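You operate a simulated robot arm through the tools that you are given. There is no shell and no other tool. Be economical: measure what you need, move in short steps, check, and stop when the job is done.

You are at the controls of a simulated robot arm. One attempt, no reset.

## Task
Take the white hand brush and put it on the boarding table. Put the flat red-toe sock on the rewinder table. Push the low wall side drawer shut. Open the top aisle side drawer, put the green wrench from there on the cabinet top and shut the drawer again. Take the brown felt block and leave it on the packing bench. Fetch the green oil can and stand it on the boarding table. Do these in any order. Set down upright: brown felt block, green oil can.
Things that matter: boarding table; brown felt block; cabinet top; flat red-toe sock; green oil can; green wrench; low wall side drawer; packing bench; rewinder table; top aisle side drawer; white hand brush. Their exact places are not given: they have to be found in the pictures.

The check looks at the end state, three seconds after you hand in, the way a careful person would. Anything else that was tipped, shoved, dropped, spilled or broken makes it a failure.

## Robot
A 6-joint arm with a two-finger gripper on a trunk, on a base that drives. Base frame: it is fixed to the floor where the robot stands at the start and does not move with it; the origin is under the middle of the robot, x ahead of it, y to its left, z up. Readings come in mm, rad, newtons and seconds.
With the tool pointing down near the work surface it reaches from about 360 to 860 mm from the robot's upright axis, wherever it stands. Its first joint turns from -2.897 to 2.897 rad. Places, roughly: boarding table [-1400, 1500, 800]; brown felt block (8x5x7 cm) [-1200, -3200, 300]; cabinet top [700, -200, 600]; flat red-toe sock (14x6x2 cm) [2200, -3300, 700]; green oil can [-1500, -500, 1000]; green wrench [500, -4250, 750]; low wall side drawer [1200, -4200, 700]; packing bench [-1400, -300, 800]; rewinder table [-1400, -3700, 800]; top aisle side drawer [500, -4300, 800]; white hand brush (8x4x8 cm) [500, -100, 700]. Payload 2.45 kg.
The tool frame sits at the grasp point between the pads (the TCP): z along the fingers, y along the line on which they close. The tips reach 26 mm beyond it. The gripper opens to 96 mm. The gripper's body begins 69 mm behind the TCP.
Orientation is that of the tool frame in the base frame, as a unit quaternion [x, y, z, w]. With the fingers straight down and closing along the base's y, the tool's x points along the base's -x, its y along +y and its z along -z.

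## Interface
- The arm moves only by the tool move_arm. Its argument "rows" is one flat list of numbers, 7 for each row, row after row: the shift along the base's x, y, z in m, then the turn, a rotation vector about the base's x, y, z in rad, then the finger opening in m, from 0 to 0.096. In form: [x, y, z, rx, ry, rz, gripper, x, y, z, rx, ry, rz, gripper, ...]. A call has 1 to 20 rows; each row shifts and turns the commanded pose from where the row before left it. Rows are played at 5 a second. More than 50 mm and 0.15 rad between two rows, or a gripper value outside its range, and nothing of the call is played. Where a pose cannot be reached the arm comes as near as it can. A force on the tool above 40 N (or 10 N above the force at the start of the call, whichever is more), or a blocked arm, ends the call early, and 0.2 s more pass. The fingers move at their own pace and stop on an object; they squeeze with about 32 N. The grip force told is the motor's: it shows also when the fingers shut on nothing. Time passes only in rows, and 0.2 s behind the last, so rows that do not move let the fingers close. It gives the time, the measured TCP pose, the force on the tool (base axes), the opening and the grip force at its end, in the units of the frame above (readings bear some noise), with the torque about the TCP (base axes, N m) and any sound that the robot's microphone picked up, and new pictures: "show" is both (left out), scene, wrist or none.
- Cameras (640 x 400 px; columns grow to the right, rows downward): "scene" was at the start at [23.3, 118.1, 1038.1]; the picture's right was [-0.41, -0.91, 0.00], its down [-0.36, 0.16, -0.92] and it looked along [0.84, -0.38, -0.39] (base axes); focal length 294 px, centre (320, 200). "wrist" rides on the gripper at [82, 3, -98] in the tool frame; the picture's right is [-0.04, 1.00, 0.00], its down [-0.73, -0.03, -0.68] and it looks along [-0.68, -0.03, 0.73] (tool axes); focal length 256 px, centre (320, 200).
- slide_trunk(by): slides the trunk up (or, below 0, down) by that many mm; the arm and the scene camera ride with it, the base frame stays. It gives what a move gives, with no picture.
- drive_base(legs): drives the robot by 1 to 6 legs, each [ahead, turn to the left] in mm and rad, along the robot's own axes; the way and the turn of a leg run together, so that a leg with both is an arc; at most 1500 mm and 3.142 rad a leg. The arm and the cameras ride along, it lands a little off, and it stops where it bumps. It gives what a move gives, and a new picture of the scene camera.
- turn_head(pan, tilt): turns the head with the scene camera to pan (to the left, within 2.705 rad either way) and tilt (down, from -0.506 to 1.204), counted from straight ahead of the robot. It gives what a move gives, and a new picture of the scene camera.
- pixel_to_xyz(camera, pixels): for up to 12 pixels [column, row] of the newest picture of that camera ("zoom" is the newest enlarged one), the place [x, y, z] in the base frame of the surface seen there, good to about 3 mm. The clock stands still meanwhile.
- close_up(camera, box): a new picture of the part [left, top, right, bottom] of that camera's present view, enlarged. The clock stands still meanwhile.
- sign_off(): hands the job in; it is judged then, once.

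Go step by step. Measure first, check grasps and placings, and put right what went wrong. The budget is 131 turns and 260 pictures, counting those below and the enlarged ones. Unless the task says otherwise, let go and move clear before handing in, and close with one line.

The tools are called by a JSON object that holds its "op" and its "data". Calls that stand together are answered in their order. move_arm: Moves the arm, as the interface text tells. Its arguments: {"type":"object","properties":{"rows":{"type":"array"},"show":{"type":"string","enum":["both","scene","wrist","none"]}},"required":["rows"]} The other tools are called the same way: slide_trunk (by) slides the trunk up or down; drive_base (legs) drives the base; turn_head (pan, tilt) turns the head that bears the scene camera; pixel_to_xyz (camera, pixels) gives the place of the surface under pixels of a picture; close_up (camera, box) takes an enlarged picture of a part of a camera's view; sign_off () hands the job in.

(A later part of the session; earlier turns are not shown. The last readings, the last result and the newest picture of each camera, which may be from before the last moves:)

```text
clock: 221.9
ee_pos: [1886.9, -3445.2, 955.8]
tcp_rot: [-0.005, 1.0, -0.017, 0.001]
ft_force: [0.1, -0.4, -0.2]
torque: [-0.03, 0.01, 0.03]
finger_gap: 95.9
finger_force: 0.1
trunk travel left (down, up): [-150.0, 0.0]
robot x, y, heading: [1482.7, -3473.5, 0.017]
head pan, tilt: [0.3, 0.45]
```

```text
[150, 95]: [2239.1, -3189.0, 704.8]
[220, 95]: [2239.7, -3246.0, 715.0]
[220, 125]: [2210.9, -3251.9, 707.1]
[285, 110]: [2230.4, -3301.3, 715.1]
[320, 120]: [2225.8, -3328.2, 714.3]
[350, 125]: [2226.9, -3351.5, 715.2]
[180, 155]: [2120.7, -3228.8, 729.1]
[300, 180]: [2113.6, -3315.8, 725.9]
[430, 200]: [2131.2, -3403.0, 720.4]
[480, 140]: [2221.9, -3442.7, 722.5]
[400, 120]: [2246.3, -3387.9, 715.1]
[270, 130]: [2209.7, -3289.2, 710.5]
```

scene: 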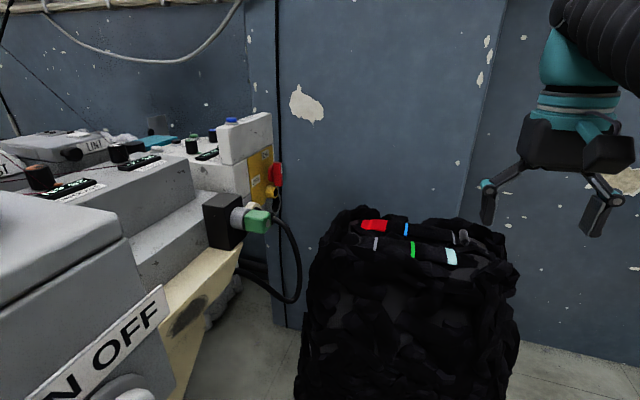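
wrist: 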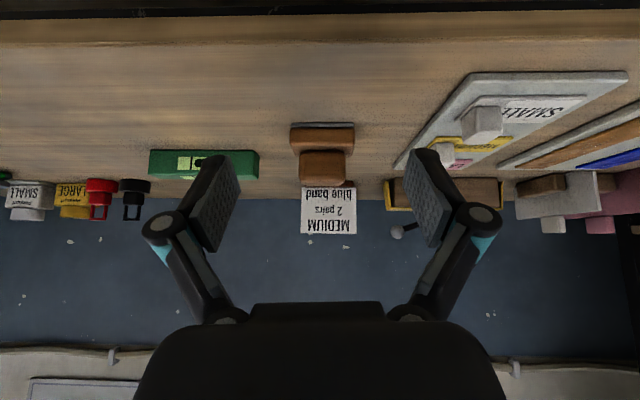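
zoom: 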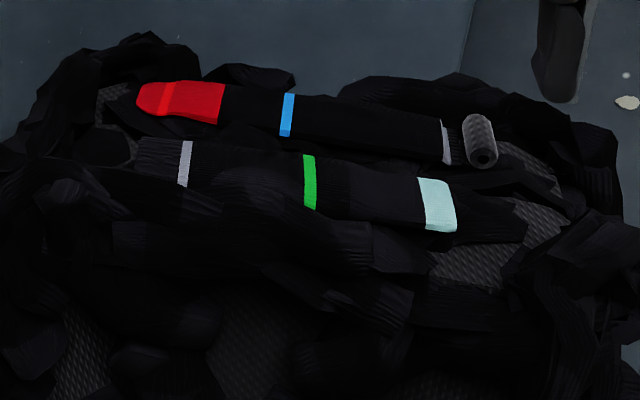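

The red-toe sock lies along y at x≈2228, from the red toe (y≈-3185) past the blue band. I drive 110 mm closer, then bring the gripper above it turned 90° for a closer look.

{"op": "drive_base", "data": {"legs": [[110, 0]]}}

{"op": "move_arm", "data": {"rows": [0.03, 0.01, -0.01, 0, 0, 0.143, 0.096, 0.03, 0.01, -0.01, 0, 0, 0.143, 0.096, 0.03, 0.01, -0.01, 0, 0, 0.143, 0.096, 0.03, 0.01, -0.01, 0, 0, 0.143, 0.096, 0.03, 0.01, -0.01, 0, 0, 0.143, 0.096, 0.03, 0.015, -0.01, 0, 0, 0.143, 0.096, 0.03, 0.015, -0.01, 0, 0, 0.143, 0.096, 0.02, 0.015, -0.01, 0, 0, 0.143, 0.096, 0, 0.015, 0, 0, 0, 0.143, 0.096, 0, 0.015, 0, 0, 0, 0.143, 0.096, 0, 0.015, 0, 0, 0, 0.141, 0.096, 0, 0, 0, 0, 0, 0, 0.096], "show": "both"}}

```text
clock: 223.1
ee_pos: [1996.8, -3442.9, 955.6]
tcp_rot: [-0.005, 1.0, -0.016, 0.001]
ft_force: [-0.9, 0.4, -0.7]
torque: [0.0, 0.0, -0.01]
finger_gap: 96.0
finger_force: 0.1
trunk travel left (down, up): [-150.0, 0.0]
robot x, y, heading: [1590.9, -3474.9, 0.016]
head pan, tilt: [0.3, 0.45]
```

scene: 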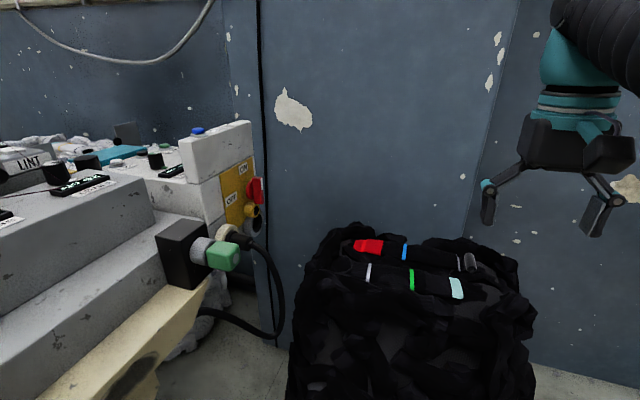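

```text
clock: 225.7
ee_pos: [2226.6, -3302.4, 875.2]
tcp_rot: [0.712, -0.702, 0.012, -0.012]
ft_force: [-0.4, 0.1, -0.3]
torque: [0.01, -0.02, 0.02]
finger_gap: 96.2
finger_force: 0.1
trunk travel left (down, up): [-150.0, 0.0]
robot x, y, heading: [1586.3, -3475.4, 0.014]
head pan, tilt: [0.3, 0.45]
```

scene: 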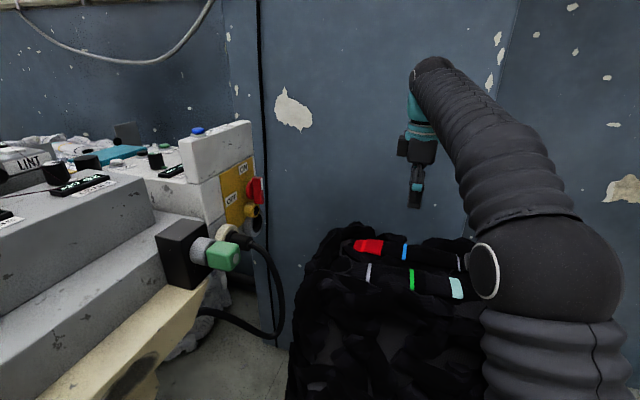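
wrist: 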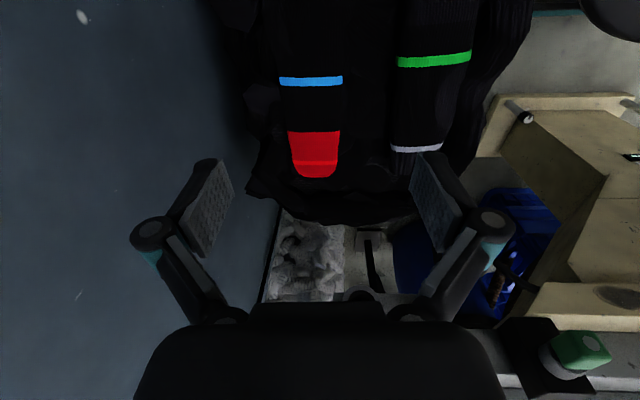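

{"op": "close_up", "data": {"camera": "wrist", "box": [220, 0, 500, 175]}}

{"op": "pixel_to_xyz", "data": {"camera": "wrist", "pixels": [[316, 176], [291, 150], [340, 150], [281, 82], [343, 80], [312, 80], [312, 40], [312, 10], [400, 65], [390, 130], [370, 80], [262, 80]]}}

```text
2.29 times, centred on (360, 88) of wrist
```

zoom: 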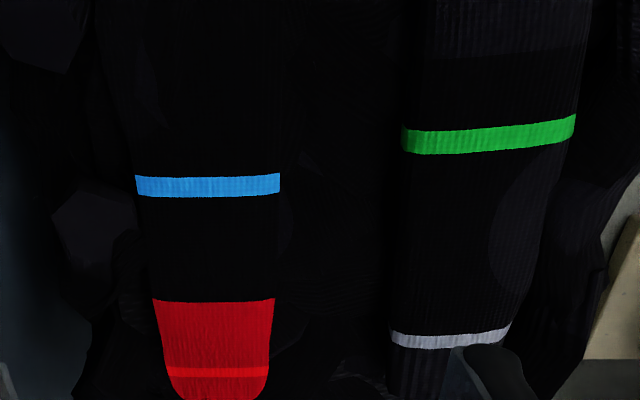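

```text
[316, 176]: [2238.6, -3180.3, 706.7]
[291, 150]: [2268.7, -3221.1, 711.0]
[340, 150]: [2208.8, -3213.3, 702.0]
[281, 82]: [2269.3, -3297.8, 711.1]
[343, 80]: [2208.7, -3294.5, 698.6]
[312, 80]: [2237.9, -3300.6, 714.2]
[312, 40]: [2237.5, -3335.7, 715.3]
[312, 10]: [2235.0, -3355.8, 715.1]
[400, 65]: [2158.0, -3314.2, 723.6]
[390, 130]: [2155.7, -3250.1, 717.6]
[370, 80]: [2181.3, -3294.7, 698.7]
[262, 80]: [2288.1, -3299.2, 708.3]
```

Sock spans x 2209–2269, top 715. I sample heights beside it to choose the finger depth.

{"op": "pixel_to_xyz", "data": {"camera": "wrist", "pixels": [[262, 100], [270, 100], [276, 100], [282, 100], [290, 100], [335, 100], [342, 100], [348, 100], [355, 100], [365, 100], [276, 115], [348, 115]]}}

{"op": "pixel_to_xyz", "data": {"camera": "scene", "pixels": [[430, 245], [445, 250], [455, 255], [462, 262], [470, 262], [440, 262], [380, 262]]}}

```text
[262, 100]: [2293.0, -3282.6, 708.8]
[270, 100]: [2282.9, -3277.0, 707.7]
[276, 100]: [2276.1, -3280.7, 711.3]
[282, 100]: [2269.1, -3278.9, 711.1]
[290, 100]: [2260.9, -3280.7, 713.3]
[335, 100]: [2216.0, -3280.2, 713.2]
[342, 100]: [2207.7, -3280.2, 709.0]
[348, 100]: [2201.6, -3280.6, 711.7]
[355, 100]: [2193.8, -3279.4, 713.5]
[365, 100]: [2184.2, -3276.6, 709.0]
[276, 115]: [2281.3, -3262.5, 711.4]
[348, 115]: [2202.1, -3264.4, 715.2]
```

```text
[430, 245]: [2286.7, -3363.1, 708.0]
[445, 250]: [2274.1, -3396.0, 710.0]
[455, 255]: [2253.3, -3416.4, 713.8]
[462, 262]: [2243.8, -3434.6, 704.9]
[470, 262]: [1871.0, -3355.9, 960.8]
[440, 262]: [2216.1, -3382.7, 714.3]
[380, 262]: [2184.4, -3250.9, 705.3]
```

I centre over the sock and descend slowly, watching the force.

{"op": "move_arm", "data": {"rows": [0.0125, 0.015, -0.04, 0, 0, 0, 0.09, 0, 0, -0.04, 0, 0, 0, 0.09, 0, 0, -0.035, 0, 0, 0, 0.09, 0, 0, -0.015, 0, 0, 0, 0.09, 0, 0, -0.006, 0, 0, 0, 0.09, 0, 0, -0.005, 0, 0, 0, 0.09, 0, 0, 0, 0, 0, 0, 0.09], "show": "both"}}

```text
clock: 227.3
ee_pos: [2238.7, -3288.1, 734.8]
tcp_rot: [0.711, -0.703, 0.011, -0.013]
ft_force: [-0.1, -0.1, 0.7]
torque: [0.01, 0.03, -0.01]
finger_gap: 89.9
finger_force: 0.0
trunk travel left (down, up): [-150.0, 0.0]
robot x, y, heading: [1594.9, -3472.5, 0.016]
head pan, tilt: [0.3, 0.45]
```

scene: 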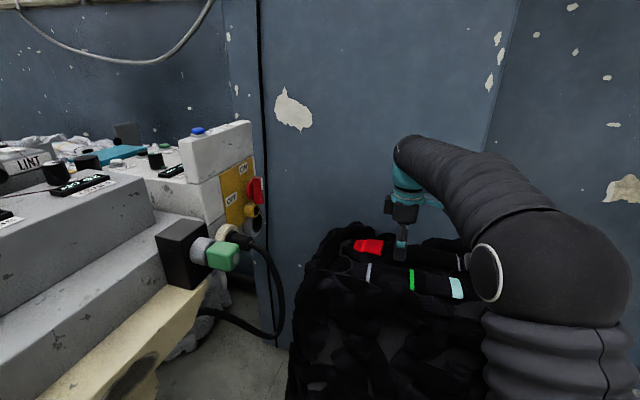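
wrist: 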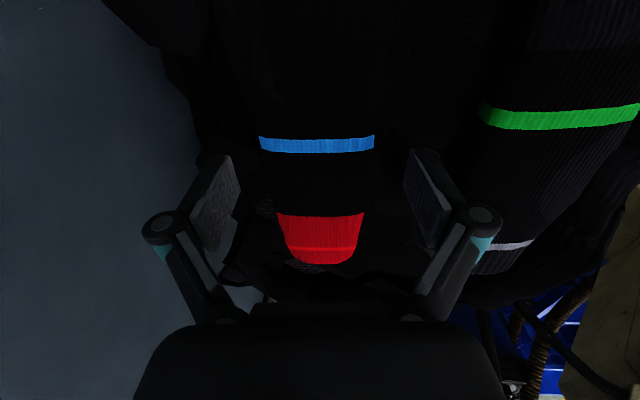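

No contact yet at tips 709. Sock nicely centred (317,145). Continue down 12 mm and close.

{"op": "move_arm", "data": {"rows": [0, 0, -0.004, 0, 0, 0, 0.09, 0, 0, -0.004, 0, 0, 0, 0.09, 0, 0, -0.003, 0, 0, 0, 0.09, 0, 0, 0, 0, 0, 0, 0.09], "show": "none"}}

```text
clock: 228.3
ee_pos: [2239.5, -3287.9, 723.7]
tcp_rot: [0.711, -0.703, 0.011, -0.013]
ft_force: [-0.1, -0.7, -0.5]
torque: [0.02, 0.03, -0.01]
finger_gap: 89.9
finger_force: 0.0
trunk travel left (down, up): [-150.0, 0.0]
robot x, y, heading: [1592.3, -3471.8, 0.015]
head pan, tilt: [0.3, 0.45]
```

No resistance; tips at 698. Close.

{"op": "move_arm", "data": {"rows": [0, 0, 0, 0, 0, 0, 0.04, 0, 0, 0, 0, 0, 0, 0.04, 0, 0, 0, 0, 0, 0, 0.04, 0, 0, 0, 0, 0, 0, 0.04], "show": "wrist"}}

```text
clock: 229.3
ee_pos: [2238.1, -3288.7, 724.8]
tcp_rot: [0.711, -0.703, 0.012, -0.013]
ft_force: [-2.0, 0.5, 19.6]
torque: [-0.13, 0.52, 0.06]
finger_gap: 53.1
finger_force: 31.9
trunk travel left (down, up): [-150.0, 0.0]
robot x, y, heading: [1590.3, -3470.8, 0.016]
head pan, tilt: [0.3, 0.45]
```

wrist: 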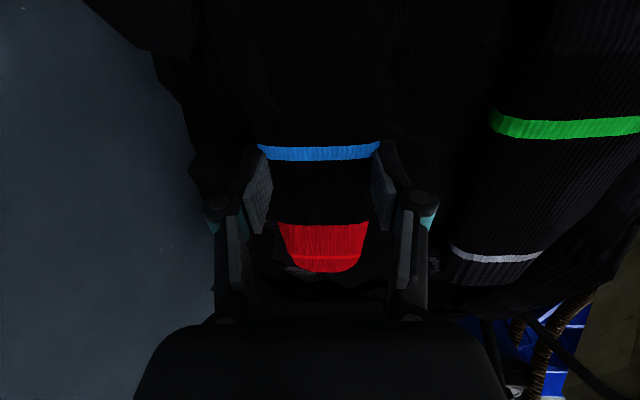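

Gripped at 53 mm. Lift.

{"op": "move_arm", "data": {"rows": [0, 0, 0.01, 0, 0, 0, 0.04, 0, 0, 0.02, 0, 0, 0, 0.04, 0, 0, 0.03, 0, 0, 0, 0.04, 0, 0, 0.04, 0, 0, 0, 0.04, 0, 0, 0.04, 0, 0, 0, 0.04], "show": "both"}}

```text
clock: 230.5
ee_pos: [2239.5, -3287.4, 863.7]
tcp_rot: [0.711, -0.703, 0.011, -0.011]
ft_force: [0.9, 0.9, -0.8]
torque: [0.02, -0.01, -0.01]
finger_gap: 53.2
finger_force: 31.6
trunk travel left (down, up): [-150.0, 0.0]
robot x, y, heading: [1593.7, -3474.0, 0.016]
head pan, tilt: [0.3, 0.45]
```

scene: 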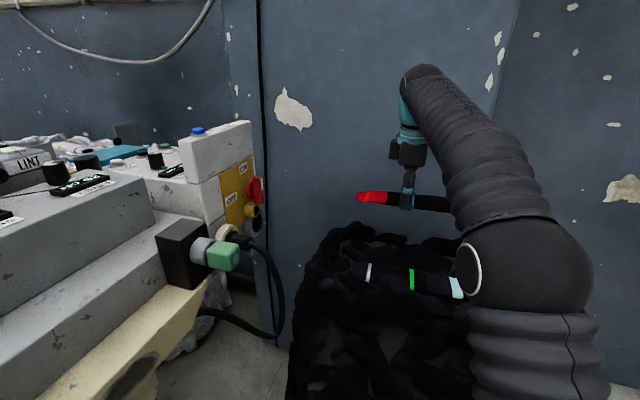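
wrist: 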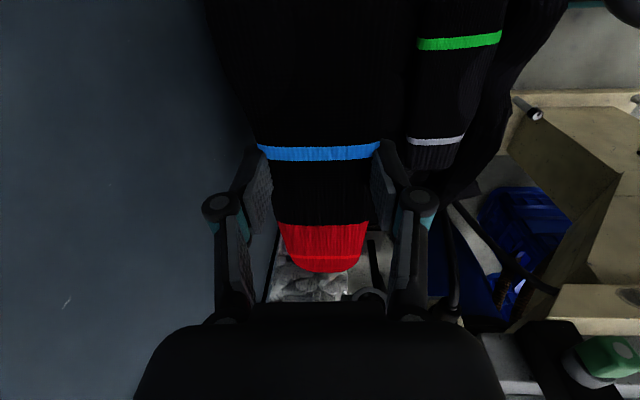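

The sock hangs level in the grip. Retract and raise.

{"op": "move_arm", "data": {"rows": [-0.04, -0.02, 0.02, 0, 0, 0, 0.04, -0.04, -0.02, 0.02, 0, 0, 0, 0.04, -0.04, -0.02, 0.02, 0, 0, 0, 0.04, -0.04, -0.02, 0.01, 0, 0, 0, 0.04, -0.04, -0.02, 0, 0, 0, 0, 0.04, -0.02, -0.02, 0, 0, 0, 0, 0.04], "show": "none"}}

{"op": "drive_base", "data": {"legs": [[-1000, 0], [-970, 0], [0, -1.58], [250, 0], [0, -1.57]]}}

{"op": "turn_head", "data": {"pan": 0.2, "tilt": 0.4}}

```text
clock: 231.9
ee_pos: [2018.9, -3408.0, 934.7]
tcp_rot: [0.71, -0.704, 0.011, -0.012]
ft_force: [0.5, 1.2, -1.0]
torque: [0.01, 0.05, -0.02]
finger_gap: 52.8
finger_force: 31.9
trunk travel left (down, up): [-150.0, 0.0]
robot x, y, heading: [1592.1, -3475.6, 0.016]
head pan, tilt: [0.3, 0.45]
```

```text
clock: 250.6
ee_pos: [-769.0, -3849.1, 933.6]
tcp_rot: [0.686, 0.728, -0.012, -0.011]
ft_force: [-0.2, -0.4, 0.0]
torque: [-0.02, 0.02, 0.02]
finger_gap: 52.5
finger_force: 31.6
trunk travel left (down, up): [-150.0, 0.0]
robot x, y, heading: [-346.7, -3760.1, -3.077]
head pan, tilt: [0.3, 0.45]
```

scene: 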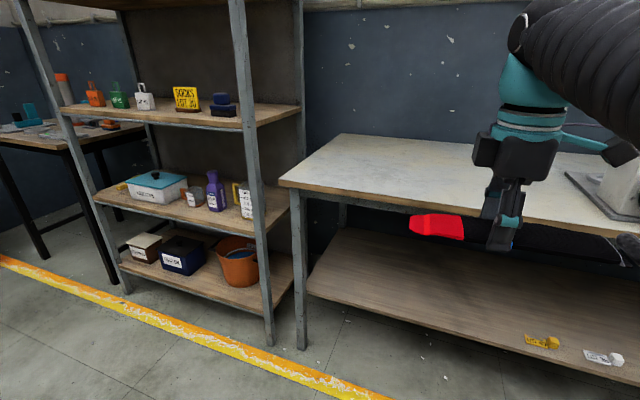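

```text
clock: 251.2
ee_pos: [-769.8, -3848.8, 933.5]
tcp_rot: [0.686, 0.728, -0.012, -0.011]
ft_force: [-0.7, -0.5, -0.4]
torque: [0.03, -0.03, 0.0]
finger_gap: 52.8
finger_force: 32.0
trunk travel left (down, up): [-150.0, 0.0]
robot x, y, heading: [-346.1, -3759.4, -3.076]
head pan, tilt: [0.201, 0.4]
```

scene: 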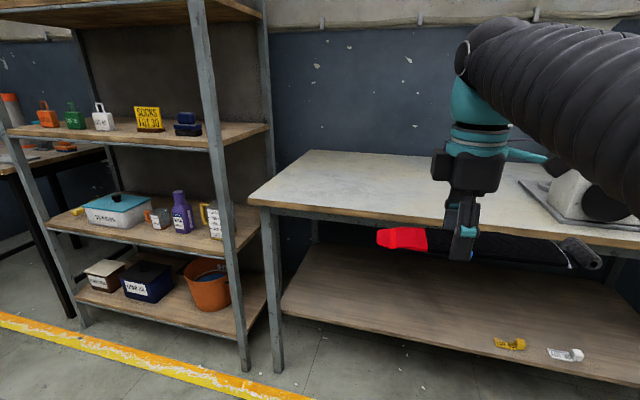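

At (580,255) something roll-like is at the sock's far end. I enlarge to check.

{"op": "close_up", "data": {"camera": "scene", "box": [360, 200, 632, 370]}}

{"op": "pixel_to_xyz", "data": {"camera": "zoom", "pixels": [[60, 90], [140, 90], [300, 110], [400, 115], [460, 120], [520, 120], [550, 150], [500, 160], [480, 130]]}}

{"op": "pixel_to_xyz", "data": {"camera": "scene", "pixels": [[270, 200], [420, 218], [300, 170], [350, 190], [400, 170], [520, 185], [400, 200]]}}

```text
2.35 times, centred on (496, 285) of scene
```

zoom: 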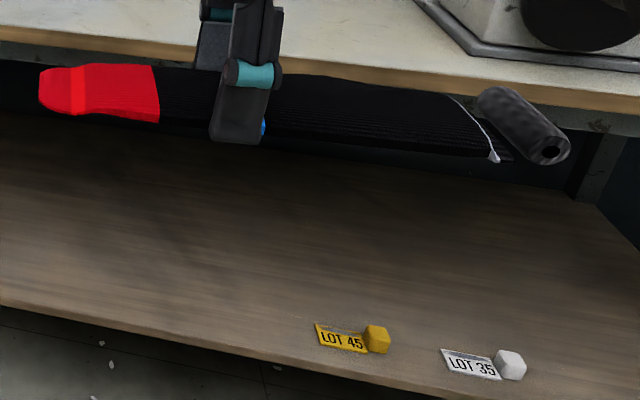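

```text
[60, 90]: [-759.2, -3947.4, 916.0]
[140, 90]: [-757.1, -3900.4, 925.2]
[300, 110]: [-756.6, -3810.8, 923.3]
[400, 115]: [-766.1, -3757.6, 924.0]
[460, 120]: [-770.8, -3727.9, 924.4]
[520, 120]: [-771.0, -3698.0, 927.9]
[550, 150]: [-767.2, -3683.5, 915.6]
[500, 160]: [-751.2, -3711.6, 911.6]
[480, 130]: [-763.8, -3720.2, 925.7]
```

```text
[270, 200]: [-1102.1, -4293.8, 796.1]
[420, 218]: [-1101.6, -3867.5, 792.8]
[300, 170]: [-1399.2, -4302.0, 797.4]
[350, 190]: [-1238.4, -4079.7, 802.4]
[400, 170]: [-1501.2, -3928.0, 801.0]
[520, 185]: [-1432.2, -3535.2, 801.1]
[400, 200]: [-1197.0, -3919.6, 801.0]
```

The roll is part of the sock's cuff; all came along level. I drive 300 mm to the table and lower it at about (-1240,-3865).

{"op": "drive_base", "data": {"legs": [[300, 0]]}}

{"op": "move_arm", "data": {"rows": [-0.045, 0, -0.01, 0, 0, 0, 0.04, -0.045, 0, -0.01, 0, 0, 0, 0.04, -0.045, 0, -0.02, 0, 0, 0, 0.04, -0.035, 0, -0.03, 0, 0, 0, 0.04, 0, 0, -0.02, 0, 0, 0, 0.04, 0, 0, 0, 0, 0, 0, 0.04], "show": "both"}}

```text
clock: 253.3
ee_pos: [-1078.1, -3867.7, 934.2]
tcp_rot: [0.685, 0.728, -0.012, -0.011]
ft_force: [0.2, -0.9, -1.0]
torque: [-0.02, 0.0, -0.01]
finger_gap: 52.7
finger_force: 32.4
trunk travel left (down, up): [-150.0, 0.0]
robot x, y, heading: [-654.9, -3780.0, -3.079]
head pan, tilt: [0.201, 0.4]
```

scene: 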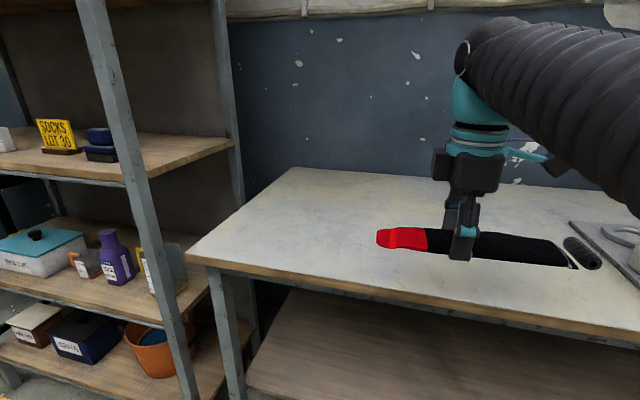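

```text
clock: 254.7
ee_pos: [-1246.6, -3871.1, 844.2]
tcp_rot: [0.686, 0.728, -0.013, -0.011]
ft_force: [0.1, 0.6, -0.5]
torque: [-0.01, 0.0, 0.01]
finger_gap: 52.9
finger_force: 31.8
trunk travel left (down, up): [-150.0, 0.0]
robot x, y, heading: [-655.0, -3782.9, -3.074]
head pan, tilt: [0.201, 0.4]
```

scene: 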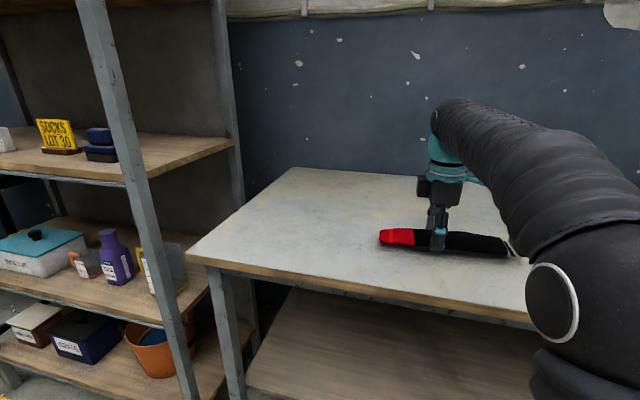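
wrist: 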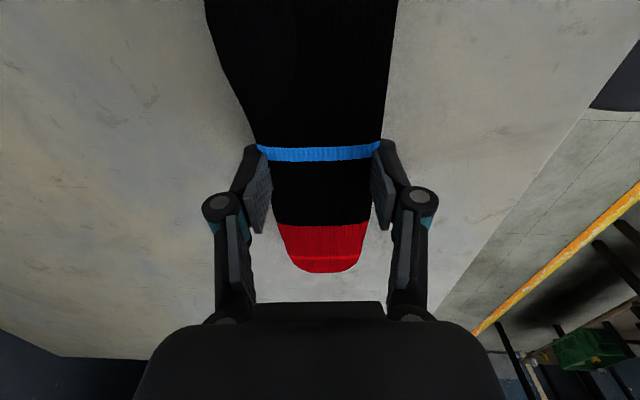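

Lower in small steps to contact (expected TCP ≈ 829).

{"op": "move_arm", "data": {"rows": [0, 0, -0.006, 0, 0, 0, 0.04, 0, 0, -0.004, 0, 0, 0, 0.04, 0, 0, -0.003, 0, 0, 0, 0.04, 0, 0, -0.002, 0, 0, 0, 0.04, 0, 0, 0, 0, 0, 0, 0.04], "show": "scene"}}

```text
clock: 255.9
ee_pos: [-1247.3, -3867.7, 829.3]
tcp_rot: [0.686, 0.728, -0.013, -0.011]
ft_force: [-0.2, 0.5, -0.8]
torque: [0.03, 0.01, 0.02]
finger_gap: 53.0
finger_force: 32.2
trunk travel left (down, up): [-150.0, 0.0]
robot x, y, heading: [-650.1, -3784.8, -3.078]
head pan, tilt: [0.201, 0.4]
```

scene: 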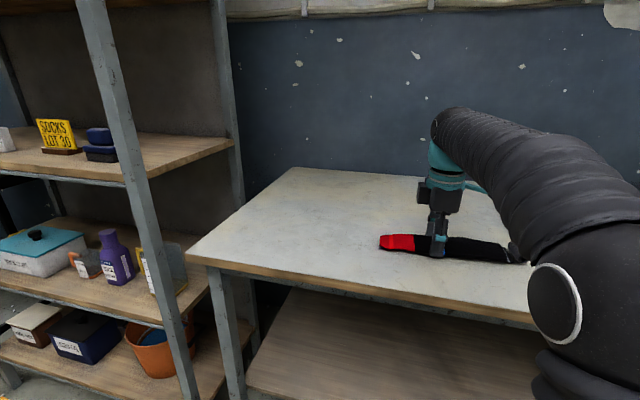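

{"op": "move_arm", "data": {"rows": [0, 0, -0.0015, 0, 0, 0, 0.04, 0, 0, -0.001, 0, 0, 0, 0.04, 0, 0, 0, 0, 0, 0, 0.04], "show": "none"}}

```text
clock: 256.7
ee_pos: [-1247.8, -3868.2, 825.8]
tcp_rot: [0.685, 0.728, -0.013, -0.011]
ft_force: [-0.4, -0.7, -0.3]
torque: [-0.03, 0.02, 0.02]
finger_gap: 52.8
finger_force: 32.1
trunk travel left (down, up): [-150.0, 0.0]
robot x, y, heading: [-654.0, -3781.5, -3.076]
head pan, tilt: [0.201, 0.4]
```

Tips are practically on the table; I open and rise.

{"op": "move_arm", "data": {"rows": [0, 0, 0, 0, 0, 0, 0.096, 0, 0, 0, 0, 0, 0, 0.096, 0, 0, 0, 0, 0, 0, 0.096, 0, 0, 0.03, 0, 0, 0, 0.096, 0, 0, 0.045, 0, 0, 0, 0.096, 0.03, 0, 0.03, 0, 0, 0, 0.096, 0.045, 0, 0, 0, 0, 0, 0.096, 0.045, 0, 0, 0, 0, 0, 0.096], "show": "both"}}

```text
clock: 258.5
ee_pos: [-1129.2, -3868.8, 930.7]
tcp_rot: [0.686, 0.728, -0.012, -0.01]
ft_force: [0.2, -0.1, -0.9]
torque: [0.02, -0.05, 0.01]
finger_gap: 96.0
finger_force: 0.0
trunk travel left (down, up): [-150.0, 0.0]
robot x, y, heading: [-656.4, -3780.6, -3.076]
head pan, tilt: [0.201, 0.4]
```

scene: 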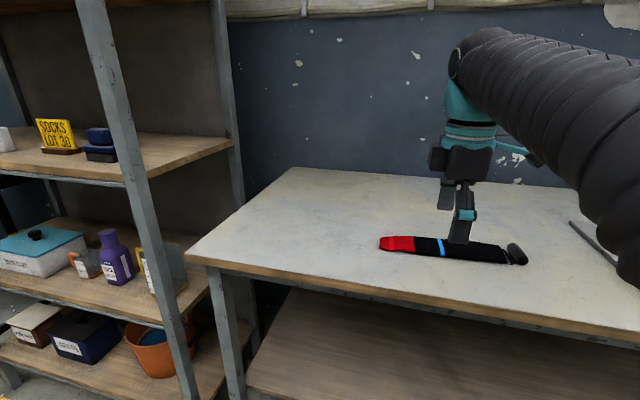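
wrist: 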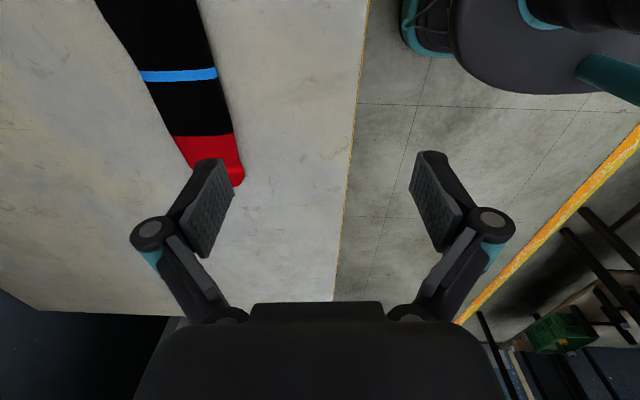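

Sock lies on the rewinder table. Next the desk: I drive to about (500,-3450) facing it.

{"op": "drive_base", "data": {"legs": [[-300, 0], [0, -2.858], [912, 0], [0, -1.92]]}}

{"op": "turn_head", "data": {"pan": 0.1, "tilt": 0.4}}

{"op": "turn_head", "data": {"pan": 0.65, "tilt": 0.4}}

```text
clock: 276.2
ee_pos: [582.3, -3872.9, 931.4]
tcp_rot: [-0.03, 0.999, -0.016, 0.001]
ft_force: [0.2, 0.4, 0.2]
torque: [-0.01, 0.01, 0.02]
finger_gap: 96.1
finger_force: 0.0
trunk travel left (down, up): [-150.0, 0.0]
robot x, y, heading: [494.5, -3400.2, -1.5]
head pan, tilt: [0.201, 0.4]
```

scene: 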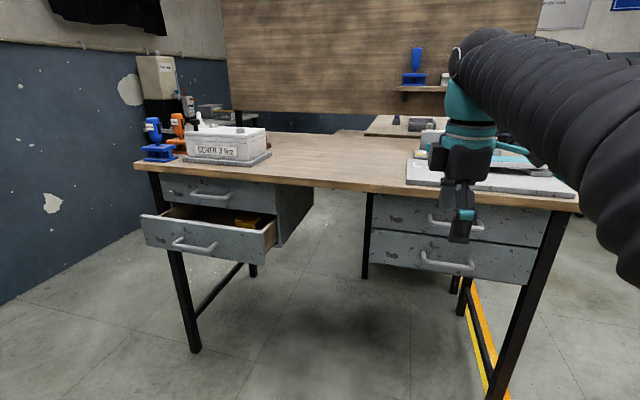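

```text
clock: 276.9
ee_pos: [582.7, -3874.9, 931.9]
tcp_rot: [-0.031, 0.999, -0.016, 0.001]
ft_force: [-0.3, 1.0, -0.9]
torque: [0.03, 0.03, 0.01]
finger_gap: 95.8
finger_force: 0.0
trunk travel left (down, up): [-150.0, 0.0]
robot x, y, heading: [495.3, -3399.8, -1.507]
head pan, tilt: [0.099, 0.4]
```

scene: 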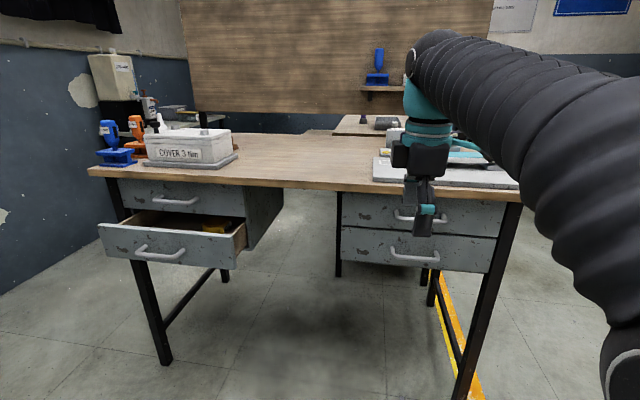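

```text
clock: 277.8
ee_pos: [582.2, -3873.6, 929.8]
tcp_rot: [-0.03, 0.999, -0.017, 0.001]
ft_force: [0.5, -0.3, -0.7]
torque: [0.01, 0.04, 0.03]
finger_gap: 96.2
finger_force: 0.0
trunk travel left (down, up): [-150.0, 0.0]
robot x, y, heading: [494.4, -3400.1, -1.507]
head pan, tilt: [0.649, 0.4]
```

scene: 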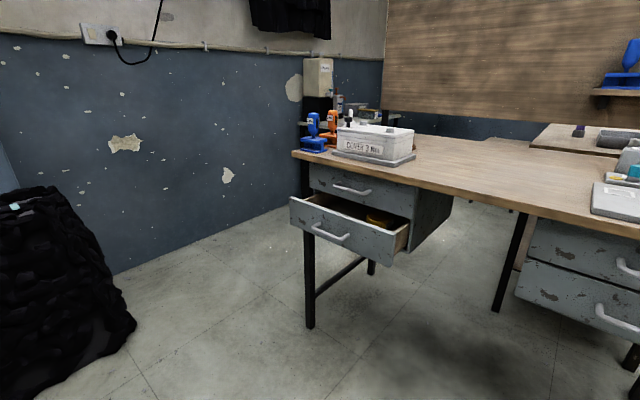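

I measure both pedestals: low wall drawer front, its handle, and the top aisle drawer's handle.

{"op": "pixel_to_xyz", "data": {"camera": "scene", "pixels": [[295, 205], [395, 240], [345, 230], [325, 228], [350, 238], [375, 245], [310, 215], [365, 215], [340, 187], [350, 192], [360, 183], [350, 175]]}}

{"op": "turn_head", "data": {"pan": 0.1, "tilt": 0.4}}

{"op": "close_up", "data": {"camera": "scene", "box": [330, 170, 522, 290]}}

{"op": "pixel_to_xyz", "data": {"camera": "zoom", "pixels": [[230, 155], [230, 140], [370, 160], [150, 150], [470, 155], [220, 285], [350, 300], [290, 290], [100, 80], [40, 120], [560, 180], [300, 70]]}}

```text
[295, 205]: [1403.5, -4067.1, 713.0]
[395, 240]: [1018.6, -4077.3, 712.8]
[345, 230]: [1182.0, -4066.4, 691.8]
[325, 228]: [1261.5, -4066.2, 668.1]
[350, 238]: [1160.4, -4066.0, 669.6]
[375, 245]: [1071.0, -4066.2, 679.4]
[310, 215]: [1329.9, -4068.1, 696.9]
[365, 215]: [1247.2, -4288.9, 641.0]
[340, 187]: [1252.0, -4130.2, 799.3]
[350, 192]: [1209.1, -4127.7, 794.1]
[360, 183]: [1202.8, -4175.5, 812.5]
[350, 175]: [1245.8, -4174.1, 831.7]
```

```text
clock: 278.8
ee_pos: [581.5, -3873.2, 931.8]
tcp_rot: [-0.031, 0.999, -0.016, 0.001]
ft_force: [-0.2, -0.1, -0.2]
torque: [-0.02, -0.01, 0.02]
finger_gap: 95.9
finger_force: 0.1
trunk travel left (down, up): [-150.0, 0.0]
robot x, y, heading: [492.6, -3395.9, -1.501]
head pan, tilt: [0.099, 0.4]
```

scene: 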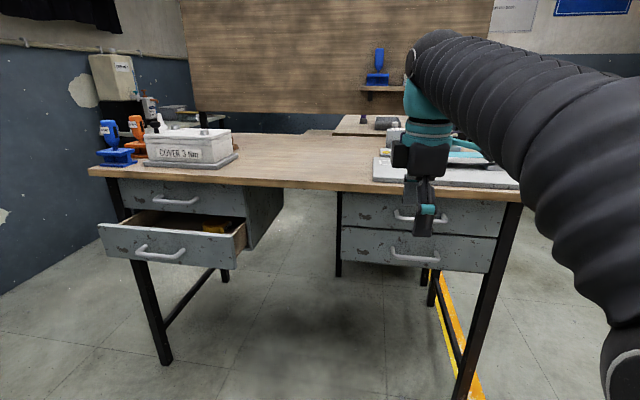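

```text
3.33 times, centred on (426, 230) of scene
```

zoom: 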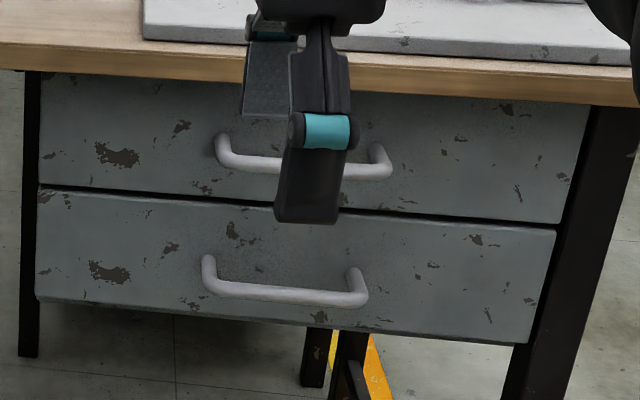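

```text
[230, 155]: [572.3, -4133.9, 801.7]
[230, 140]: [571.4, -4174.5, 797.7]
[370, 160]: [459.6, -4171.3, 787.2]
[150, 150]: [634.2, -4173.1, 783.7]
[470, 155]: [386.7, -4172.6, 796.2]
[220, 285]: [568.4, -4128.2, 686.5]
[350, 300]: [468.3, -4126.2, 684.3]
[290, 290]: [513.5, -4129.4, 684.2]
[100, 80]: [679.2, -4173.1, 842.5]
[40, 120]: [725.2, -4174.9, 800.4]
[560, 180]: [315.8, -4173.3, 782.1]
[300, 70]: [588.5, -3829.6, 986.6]
```

Low drawer front at y=-4066 (open ~107 mm); top aisle handle bar at x 459–572, y≈-4132, z≈801. I square up and back off 90 mm first.

{"op": "drive_base", "data": {"legs": [[-90, 0], [0, -0.07]]}}

{"op": "move_arm", "data": {"rows": [0, -0.02, -0.01, -0.143, 0, 0, 0.04, 0, -0.02, -0.01, -0.143, 0, 0, 0.04, 0, -0.02, -0.01, -0.143, 0, 0, 0.04, 0, -0.02, -0.01, -0.143, 0, 0, 0.04, 0, -0.02, -0.01, -0.143, 0, 0, 0.04, 0, -0.025, -0.01, -0.143, 0, 0, 0.04, 0, -0.025, -0.01, -0.143, 0, 0, 0.04, 0, -0.025, -0.01, -0.143, 0, 0, 0.04, 0, -0.025, -0.01, -0.143, 0, 0, 0.04, 0, -0.025, -0.01, -0.143, 0, 0, 0.04, 0, -0.025, -0.01, -0.14, 0, 0, 0.04, 0, 0, 0, 0, 0, 0, 0.04], "show": "both"}}

```text
clock: 280.4
ee_pos: [543.4, -3788.8, 931.4]
tcp_rot: [0.004, 1.0, -0.017, 0.001]
ft_force: [-0.6, -0.3, -0.2]
torque: [-0.03, -0.01, 0.0]
finger_gap: 96.1
finger_force: 0.1
trunk travel left (down, up): [-150.0, 0.0]
robot x, y, heading: [487.8, -3308.4, -1.578]
head pan, tilt: [0.099, 0.4]
```

scene: 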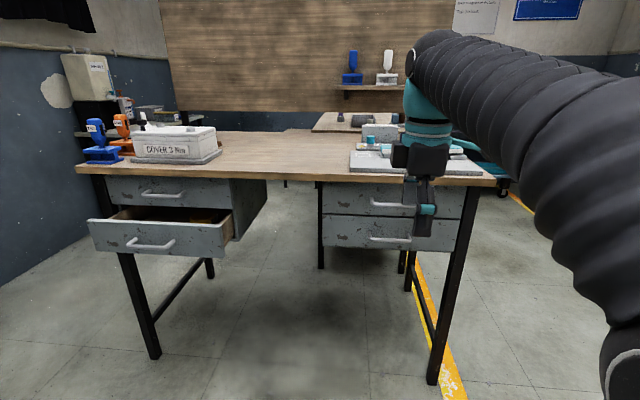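

```text
clock: 283.0
ee_pos: [531.2, -4021.0, 827.4]
tcp_rot: [0.018, 0.73, -0.683, -0.011]
ft_force: [0.2, -0.4, -0.1]
torque: [-0.01, -0.04, 0.0]
finger_gap: 40.0
finger_force: 0.1
out of reach, approached as far as the arm can: row 8, 9
trunk travel left (down, up): [-150.0, 0.0]
robot x, y, heading: [490.3, -3308.8, -1.58]
head pan, tilt: [0.099, 0.4]
```

scene: 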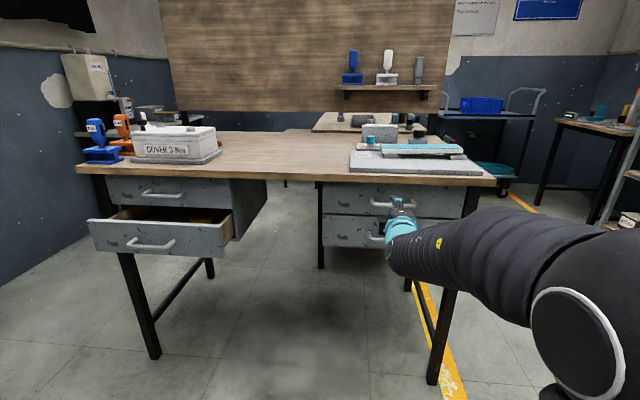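
wrist: 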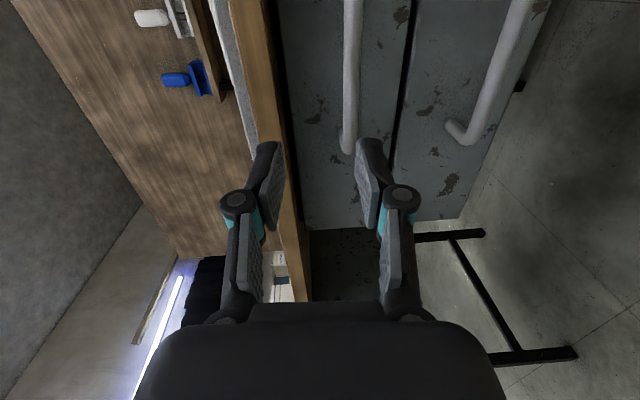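

The horizontal tool faces the drawer; the bar shows at wrist (352,80). Measure it.

{"op": "pixel_to_xyz", "data": {"camera": "wrist", "pixels": [[352, 20], [352, 60], [351, 100], [350, 130], [345, 150], [343, 100], [360, 100], [300, 100], [260, 100], [340, 200]]}}

```text
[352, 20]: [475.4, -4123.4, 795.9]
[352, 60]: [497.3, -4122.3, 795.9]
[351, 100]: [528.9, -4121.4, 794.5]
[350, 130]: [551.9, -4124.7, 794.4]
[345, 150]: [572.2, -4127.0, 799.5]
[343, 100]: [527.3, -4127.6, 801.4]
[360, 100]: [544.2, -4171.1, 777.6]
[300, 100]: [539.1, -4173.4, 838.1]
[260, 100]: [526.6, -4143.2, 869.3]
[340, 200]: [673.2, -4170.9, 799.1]
```

Bar centre ≈ (520,-4129,795). Align, then advance onto it.

{"op": "move_arm", "data": {"rows": [-0.006, 0, -0.016, -0.033, 0, 0, 0.04, -0.005, 0, -0.016, -0.033, 0, 0, 0.04, 0, -0.03, 0, 0, 0, 0, 0.04, 0, -0.03, 0, 0, 0, 0, 0.04, 0, 0, 0, 0, 0, 0, 0.04], "show": "wrist"}}

```text
clock: 284.2
ee_pos: [538.0, -4080.5, 800.2]
tcp_rot: [0.021, 0.708, -0.706, -0.015]
ft_force: [-0.4, 0.1, 0.4]
torque: [0.02, 0.02, -0.01]
finger_gap: 40.1
finger_force: 0.1
out of reach, approached as far as the arm can: row 2, 3
trunk travel left (down, up): [-150.0, 0.0]
robot x, y, heading: [489.7, -3308.1, -1.576]
head pan, tilt: [0.099, 0.4]
```

wrist: 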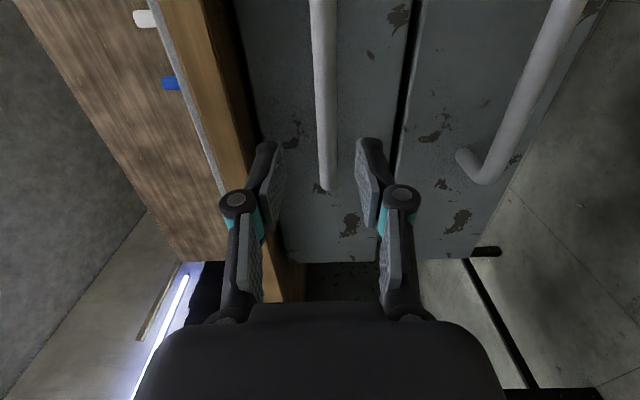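

{"op": "move_arm", "data": {"rows": [-0.009, -0.02, -0.003, 0, 0, 0, 0.04, -0.009, -0.02, -0.002, 0, 0, 0, 0.04, 0, -0.009, 0, 0, 0, 0, 0.04, 0, 0, 0, 0, 0, 0, 0.04], "show": "wrist"}}

```text
clock: 285.2
ee_pos: [537.2, -4129.8, 798.4]
tcp_rot: [0.02, 0.708, -0.706, -0.015]
ft_force: [-0.1, 0.0, 0.4]
torque: [0.03, 0.0, 0.0]
finger_gap: 40.0
finger_force: 0.0
out of reach, approached as far as the arm can: row 1, 2
trunk travel left (down, up): [-150.0, 0.0]
robot x, y, heading: [488.1, -3310.4, -1.578]
head pan, tilt: [0.099, 0.4]
```

wrist: 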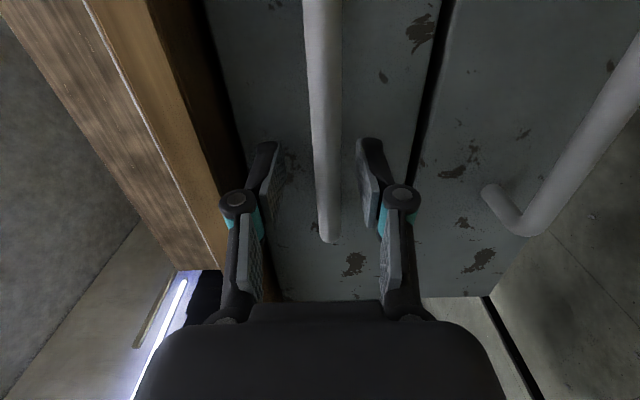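

The bar lies between the pads. Close on it.

{"op": "move_arm", "data": {"rows": [0, 0, -0.002, 0, 0, 0, 0.0, 0, 0, 0, 0, 0, 0, 0.0, 0, 0, 0, 0, 0, 0, 0.0], "show": "wrist"}}

```text
clock: 286.0
ee_pos: [535.7, -4129.8, 795.3]
tcp_rot: [0.021, 0.709, -0.704, -0.016]
ft_force: [-1.0, 3.9, -13.8]
torque: [0.01, 0.49, 0.18]
finger_gap: 11.5
finger_force: 38.6
trunk travel left (down, up): [-150.0, 0.0]
robot x, y, heading: [491.2, -3311.3, -1.577]
head pan, tilt: [0.099, 0.4]
```

wrist: 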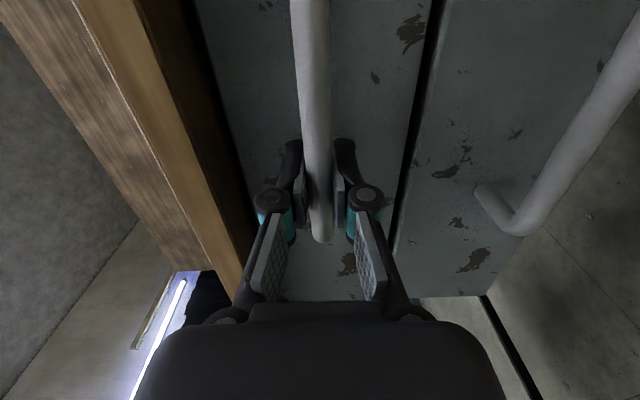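

Gripped (11.5 mm). I pull the drawer by backing the base 170 mm.

{"op": "drive_base", "data": {"legs": [[-170, 0]]}}

{"op": "close_up", "data": {"camera": "scene", "box": [280, 110, 520, 260]}}

```text
clock: 287.4
ee_pos: [537.1, -3961.2, 795.5]
tcp_rot: [0.021, 0.709, -0.705, -0.016]
ft_force: [2.1, 2.7, -21.9]
torque: [0.01, 0.43, 0.19]
finger_gap: 11.6
finger_force: 38.7
trunk travel left (down, up): [-150.0, 0.0]
robot x, y, heading: [493.2, -3140.7, -1.581]
head pan, tilt: [0.099, 0.4]
```

scene: 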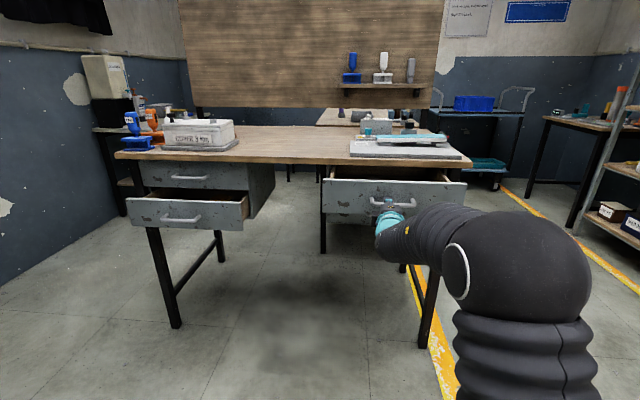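

```text
2.67 times, centred on (400, 185) of scene
```

zoom: 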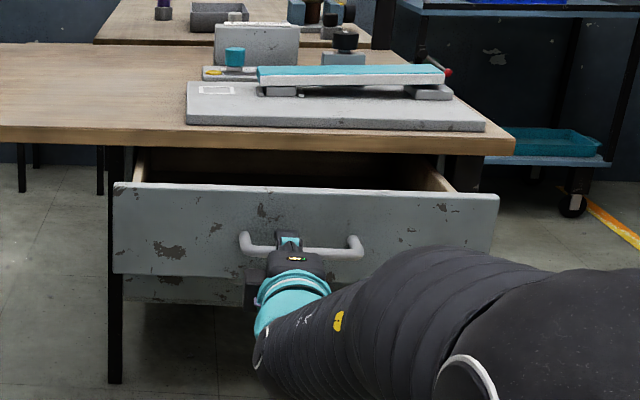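

Drawer opens nicely (170 mm). A further 70 mm, then release.

{"op": "drive_base", "data": {"legs": [[-70, 0]]}}

{"op": "move_arm", "data": {"rows": [0, 0, 0, 0, 0, 0, 0.04, 0, 0, 0, 0, 0, 0, 0.04, 0, 0.03, 0, 0, 0, 0, 0.04, 0, 0.04, 0, 0, 0, 0, 0.04, 0, 0.03, 0.02, 0, 0, 0, 0.04], "show": "scene"}}

```text
clock: 288.4
ee_pos: [536.4, -3892.5, 796.0]
tcp_rot: [0.021, 0.71, -0.704, -0.016]
ft_force: [4.2, -1.6, -8.7]
torque: [0.03, 0.46, 0.53]
finger_gap: 11.5
finger_force: 38.6
trunk travel left (down, up): [-150.0, 0.0]
robot x, y, heading: [485.3, -3069.6, -1.576]
head pan, tilt: [0.099, 0.4]
```

scene: 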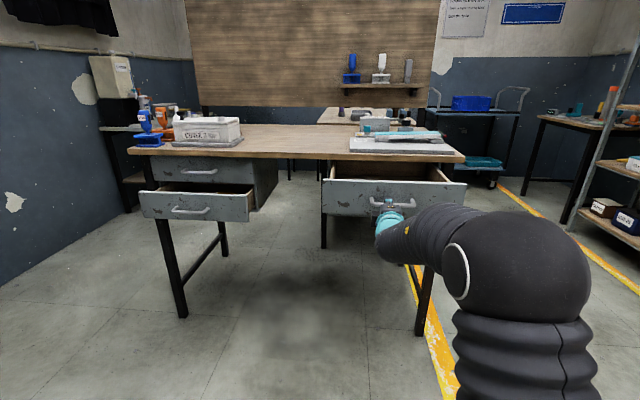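

```text
clock: 289.6
ee_pos: [536.2, -3790.6, 814.7]
tcp_rot: [0.021, 0.709, -0.704, -0.016]
ft_force: [-0.4, -0.1, -0.9]
torque: [-0.08, -0.01, 0.03]
finger_gap: 40.0
finger_force: 0.0
trunk travel left (down, up): [-150.0, 0.0]
robot x, y, heading: [492.9, -3071.2, -1.577]
head pan, tilt: [0.099, 0.4]
```

scene: 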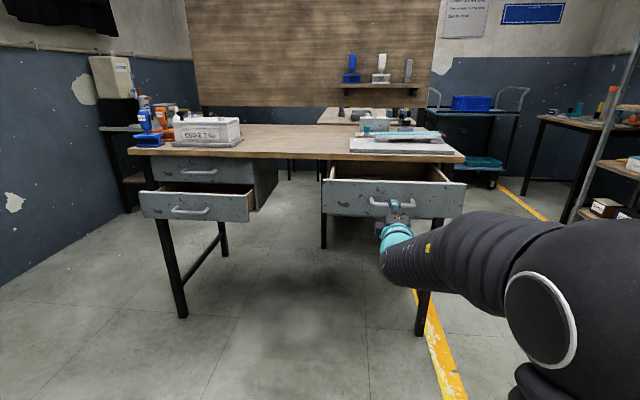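

Released. Now the wall drawer could be pushed with this tool pose, but first I finish here: turn the tool down again, rising, and look inside.

{"op": "move_arm", "data": {"rows": [0, 0, 0.02, 0.143, 0, 0, 0.08, 0, 0, 0.02, 0.143, 0, 0, 0.08, 0, 0, 0.02, 0.143, 0, 0, 0.08, 0, 0, 0.02, 0.143, 0, 0, 0.08, 0, 0, 0.02, 0.143, 0, 0, 0.08, 0, 0, 0.02, 0.143, 0, 0, 0.08, 0, 0, 0.02, 0.143, 0, 0, 0.08, 0, 0, 0.01, 0.143, 0, 0, 0.08, 0, 0, 0.0, 0.143, 0, 0, 0.08, 0, 0, 0.0, 0.143, 0, 0, 0.08, 0, 0, 0, 0.14, 0, 0, 0.08], "show": "none"}}

{"op": "drive_base", "data": {"legs": [[200, 0]]}}

{"op": "turn_head", "data": {"pan": 0.05, "tilt": 0.6}}

```text
clock: 292.0
ee_pos: [527.1, -3747.6, 917.3]
tcp_rot: [0.006, 0.999, -0.032, -0.04]
ft_force: [-0.2, 0.2, 0.3]
torque: [0.0, -0.01, 0.02]
finger_gap: 80.1
finger_force: 0.1
out of reach, approached as far as the arm can: row 3, 10, 11
trunk travel left (down, up): [-150.0, 0.0]
robot x, y, heading: [490.0, -3070.4, -1.58]
head pan, tilt: [0.099, 0.4]
```

```text
clock: 293.6
ee_pos: [522.8, -3949.9, 915.7]
tcp_rot: [0.007, 0.999, -0.033, -0.04]
ft_force: [-0.3, 0.6, 0.0]
torque: [-0.01, 0.0, 0.02]
finger_gap: 80.1
finger_force: 0.0
trunk travel left (down, up): [-150.0, 0.0]
robot x, y, heading: [486.5, -3270.5, -1.576]
head pan, tilt: [0.099, 0.4]
```

scene: 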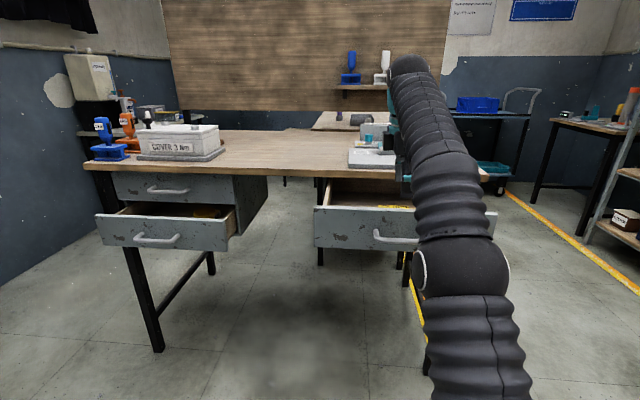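

```text
clock: 294.4
ee_pos: [524.2, -3949.0, 916.6]
tcp_rot: [0.007, 0.999, -0.033, -0.04]
ft_force: [0.4, 0.0, -0.3]
torque: [0.01, 0.0, -0.03]
finger_gap: 80.0
finger_force: 0.0
trunk travel left (down, up): [-150.0, 0.0]
robot x, y, heading: [489.0, -3272.8, -1.58]
head pan, tilt: [0.051, 0.6]
```

scene: 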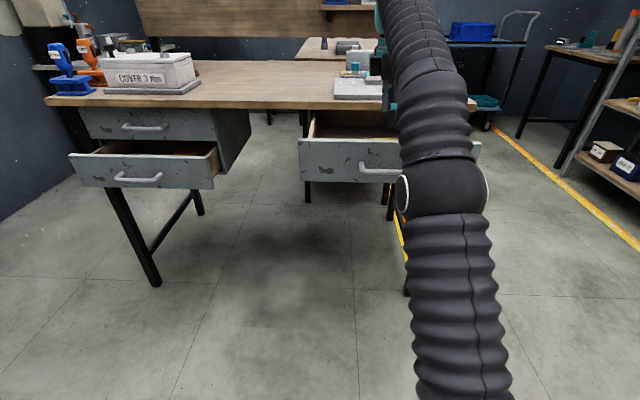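

I right the tool and move over the open drawer for a wrist view.

{"op": "move_arm", "data": {"rows": [0, -0.04, 0, 0.066, -0.08, 0, 0.08, -0.02, -0.04, 0, 0, 0, 0, 0.08, -0.02, -0.02, 0, 0, 0, 0, 0.08, 0, 0, 0, 0, 0, 0, 0.08], "show": "wrist"}}

```text
clock: 295.4
ee_pos: [482.1, -3982.3, 862.6]
tcp_rot: [0.007, 1.0, -0.002, 0.0]
ft_force: [-0.8, 1.7, -1.1]
torque: [0.02, 0.0, 0.06]
finger_gap: 80.6
finger_force: 0.4
out of reach, approached as far as the arm can: row 1, 2, 3
trunk travel left (down, up): [-150.0, 0.0]
robot x, y, heading: [489.9, -3268.5, -1.579]
head pan, tilt: [0.051, 0.6]
```

wrist: 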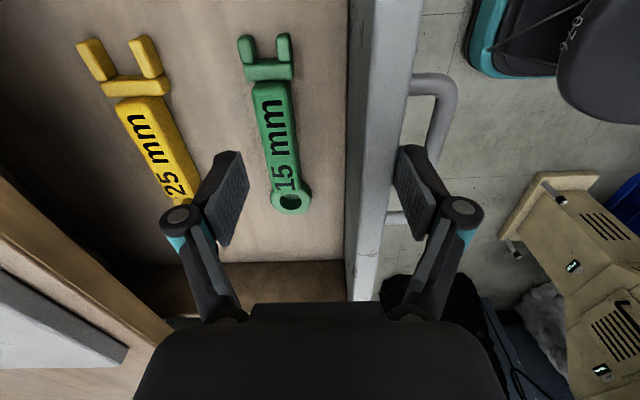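

The green wrench (270,120) lies along x beside a yellow one; the right finger is close to the drawer front. Measure.

{"op": "pixel_to_xyz", "data": {"camera": "wrist", "pixels": [[270, 105], [261, 120], [292, 115], [266, 68], [245, 45], [283, 45], [290, 200], [360, 60], [400, 60], [330, 120], [235, 160], [340, 250]]}}

{"op": "close_up", "data": {"camera": "wrist", "box": [200, 10, 424, 150]}}

```text
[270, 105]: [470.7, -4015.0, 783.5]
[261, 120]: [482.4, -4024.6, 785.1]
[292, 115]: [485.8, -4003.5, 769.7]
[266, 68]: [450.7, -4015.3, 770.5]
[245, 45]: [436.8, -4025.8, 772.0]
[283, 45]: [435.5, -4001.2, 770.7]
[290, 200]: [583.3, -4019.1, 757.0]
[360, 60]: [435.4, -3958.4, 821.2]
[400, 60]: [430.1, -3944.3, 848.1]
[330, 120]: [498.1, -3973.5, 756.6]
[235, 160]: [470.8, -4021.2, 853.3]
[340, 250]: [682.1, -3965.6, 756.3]
```

```text
2.86 times, centred on (312, 80) of wrist
```

zoom: 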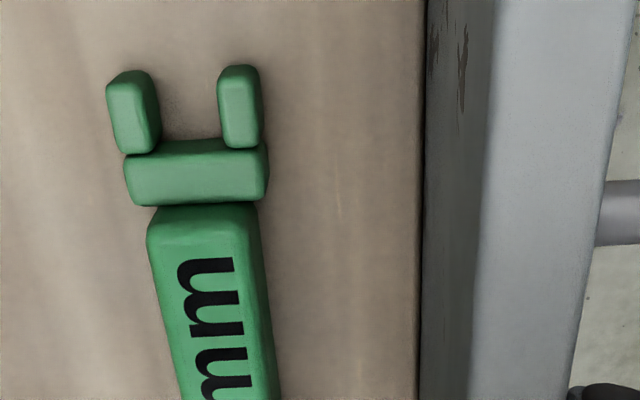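

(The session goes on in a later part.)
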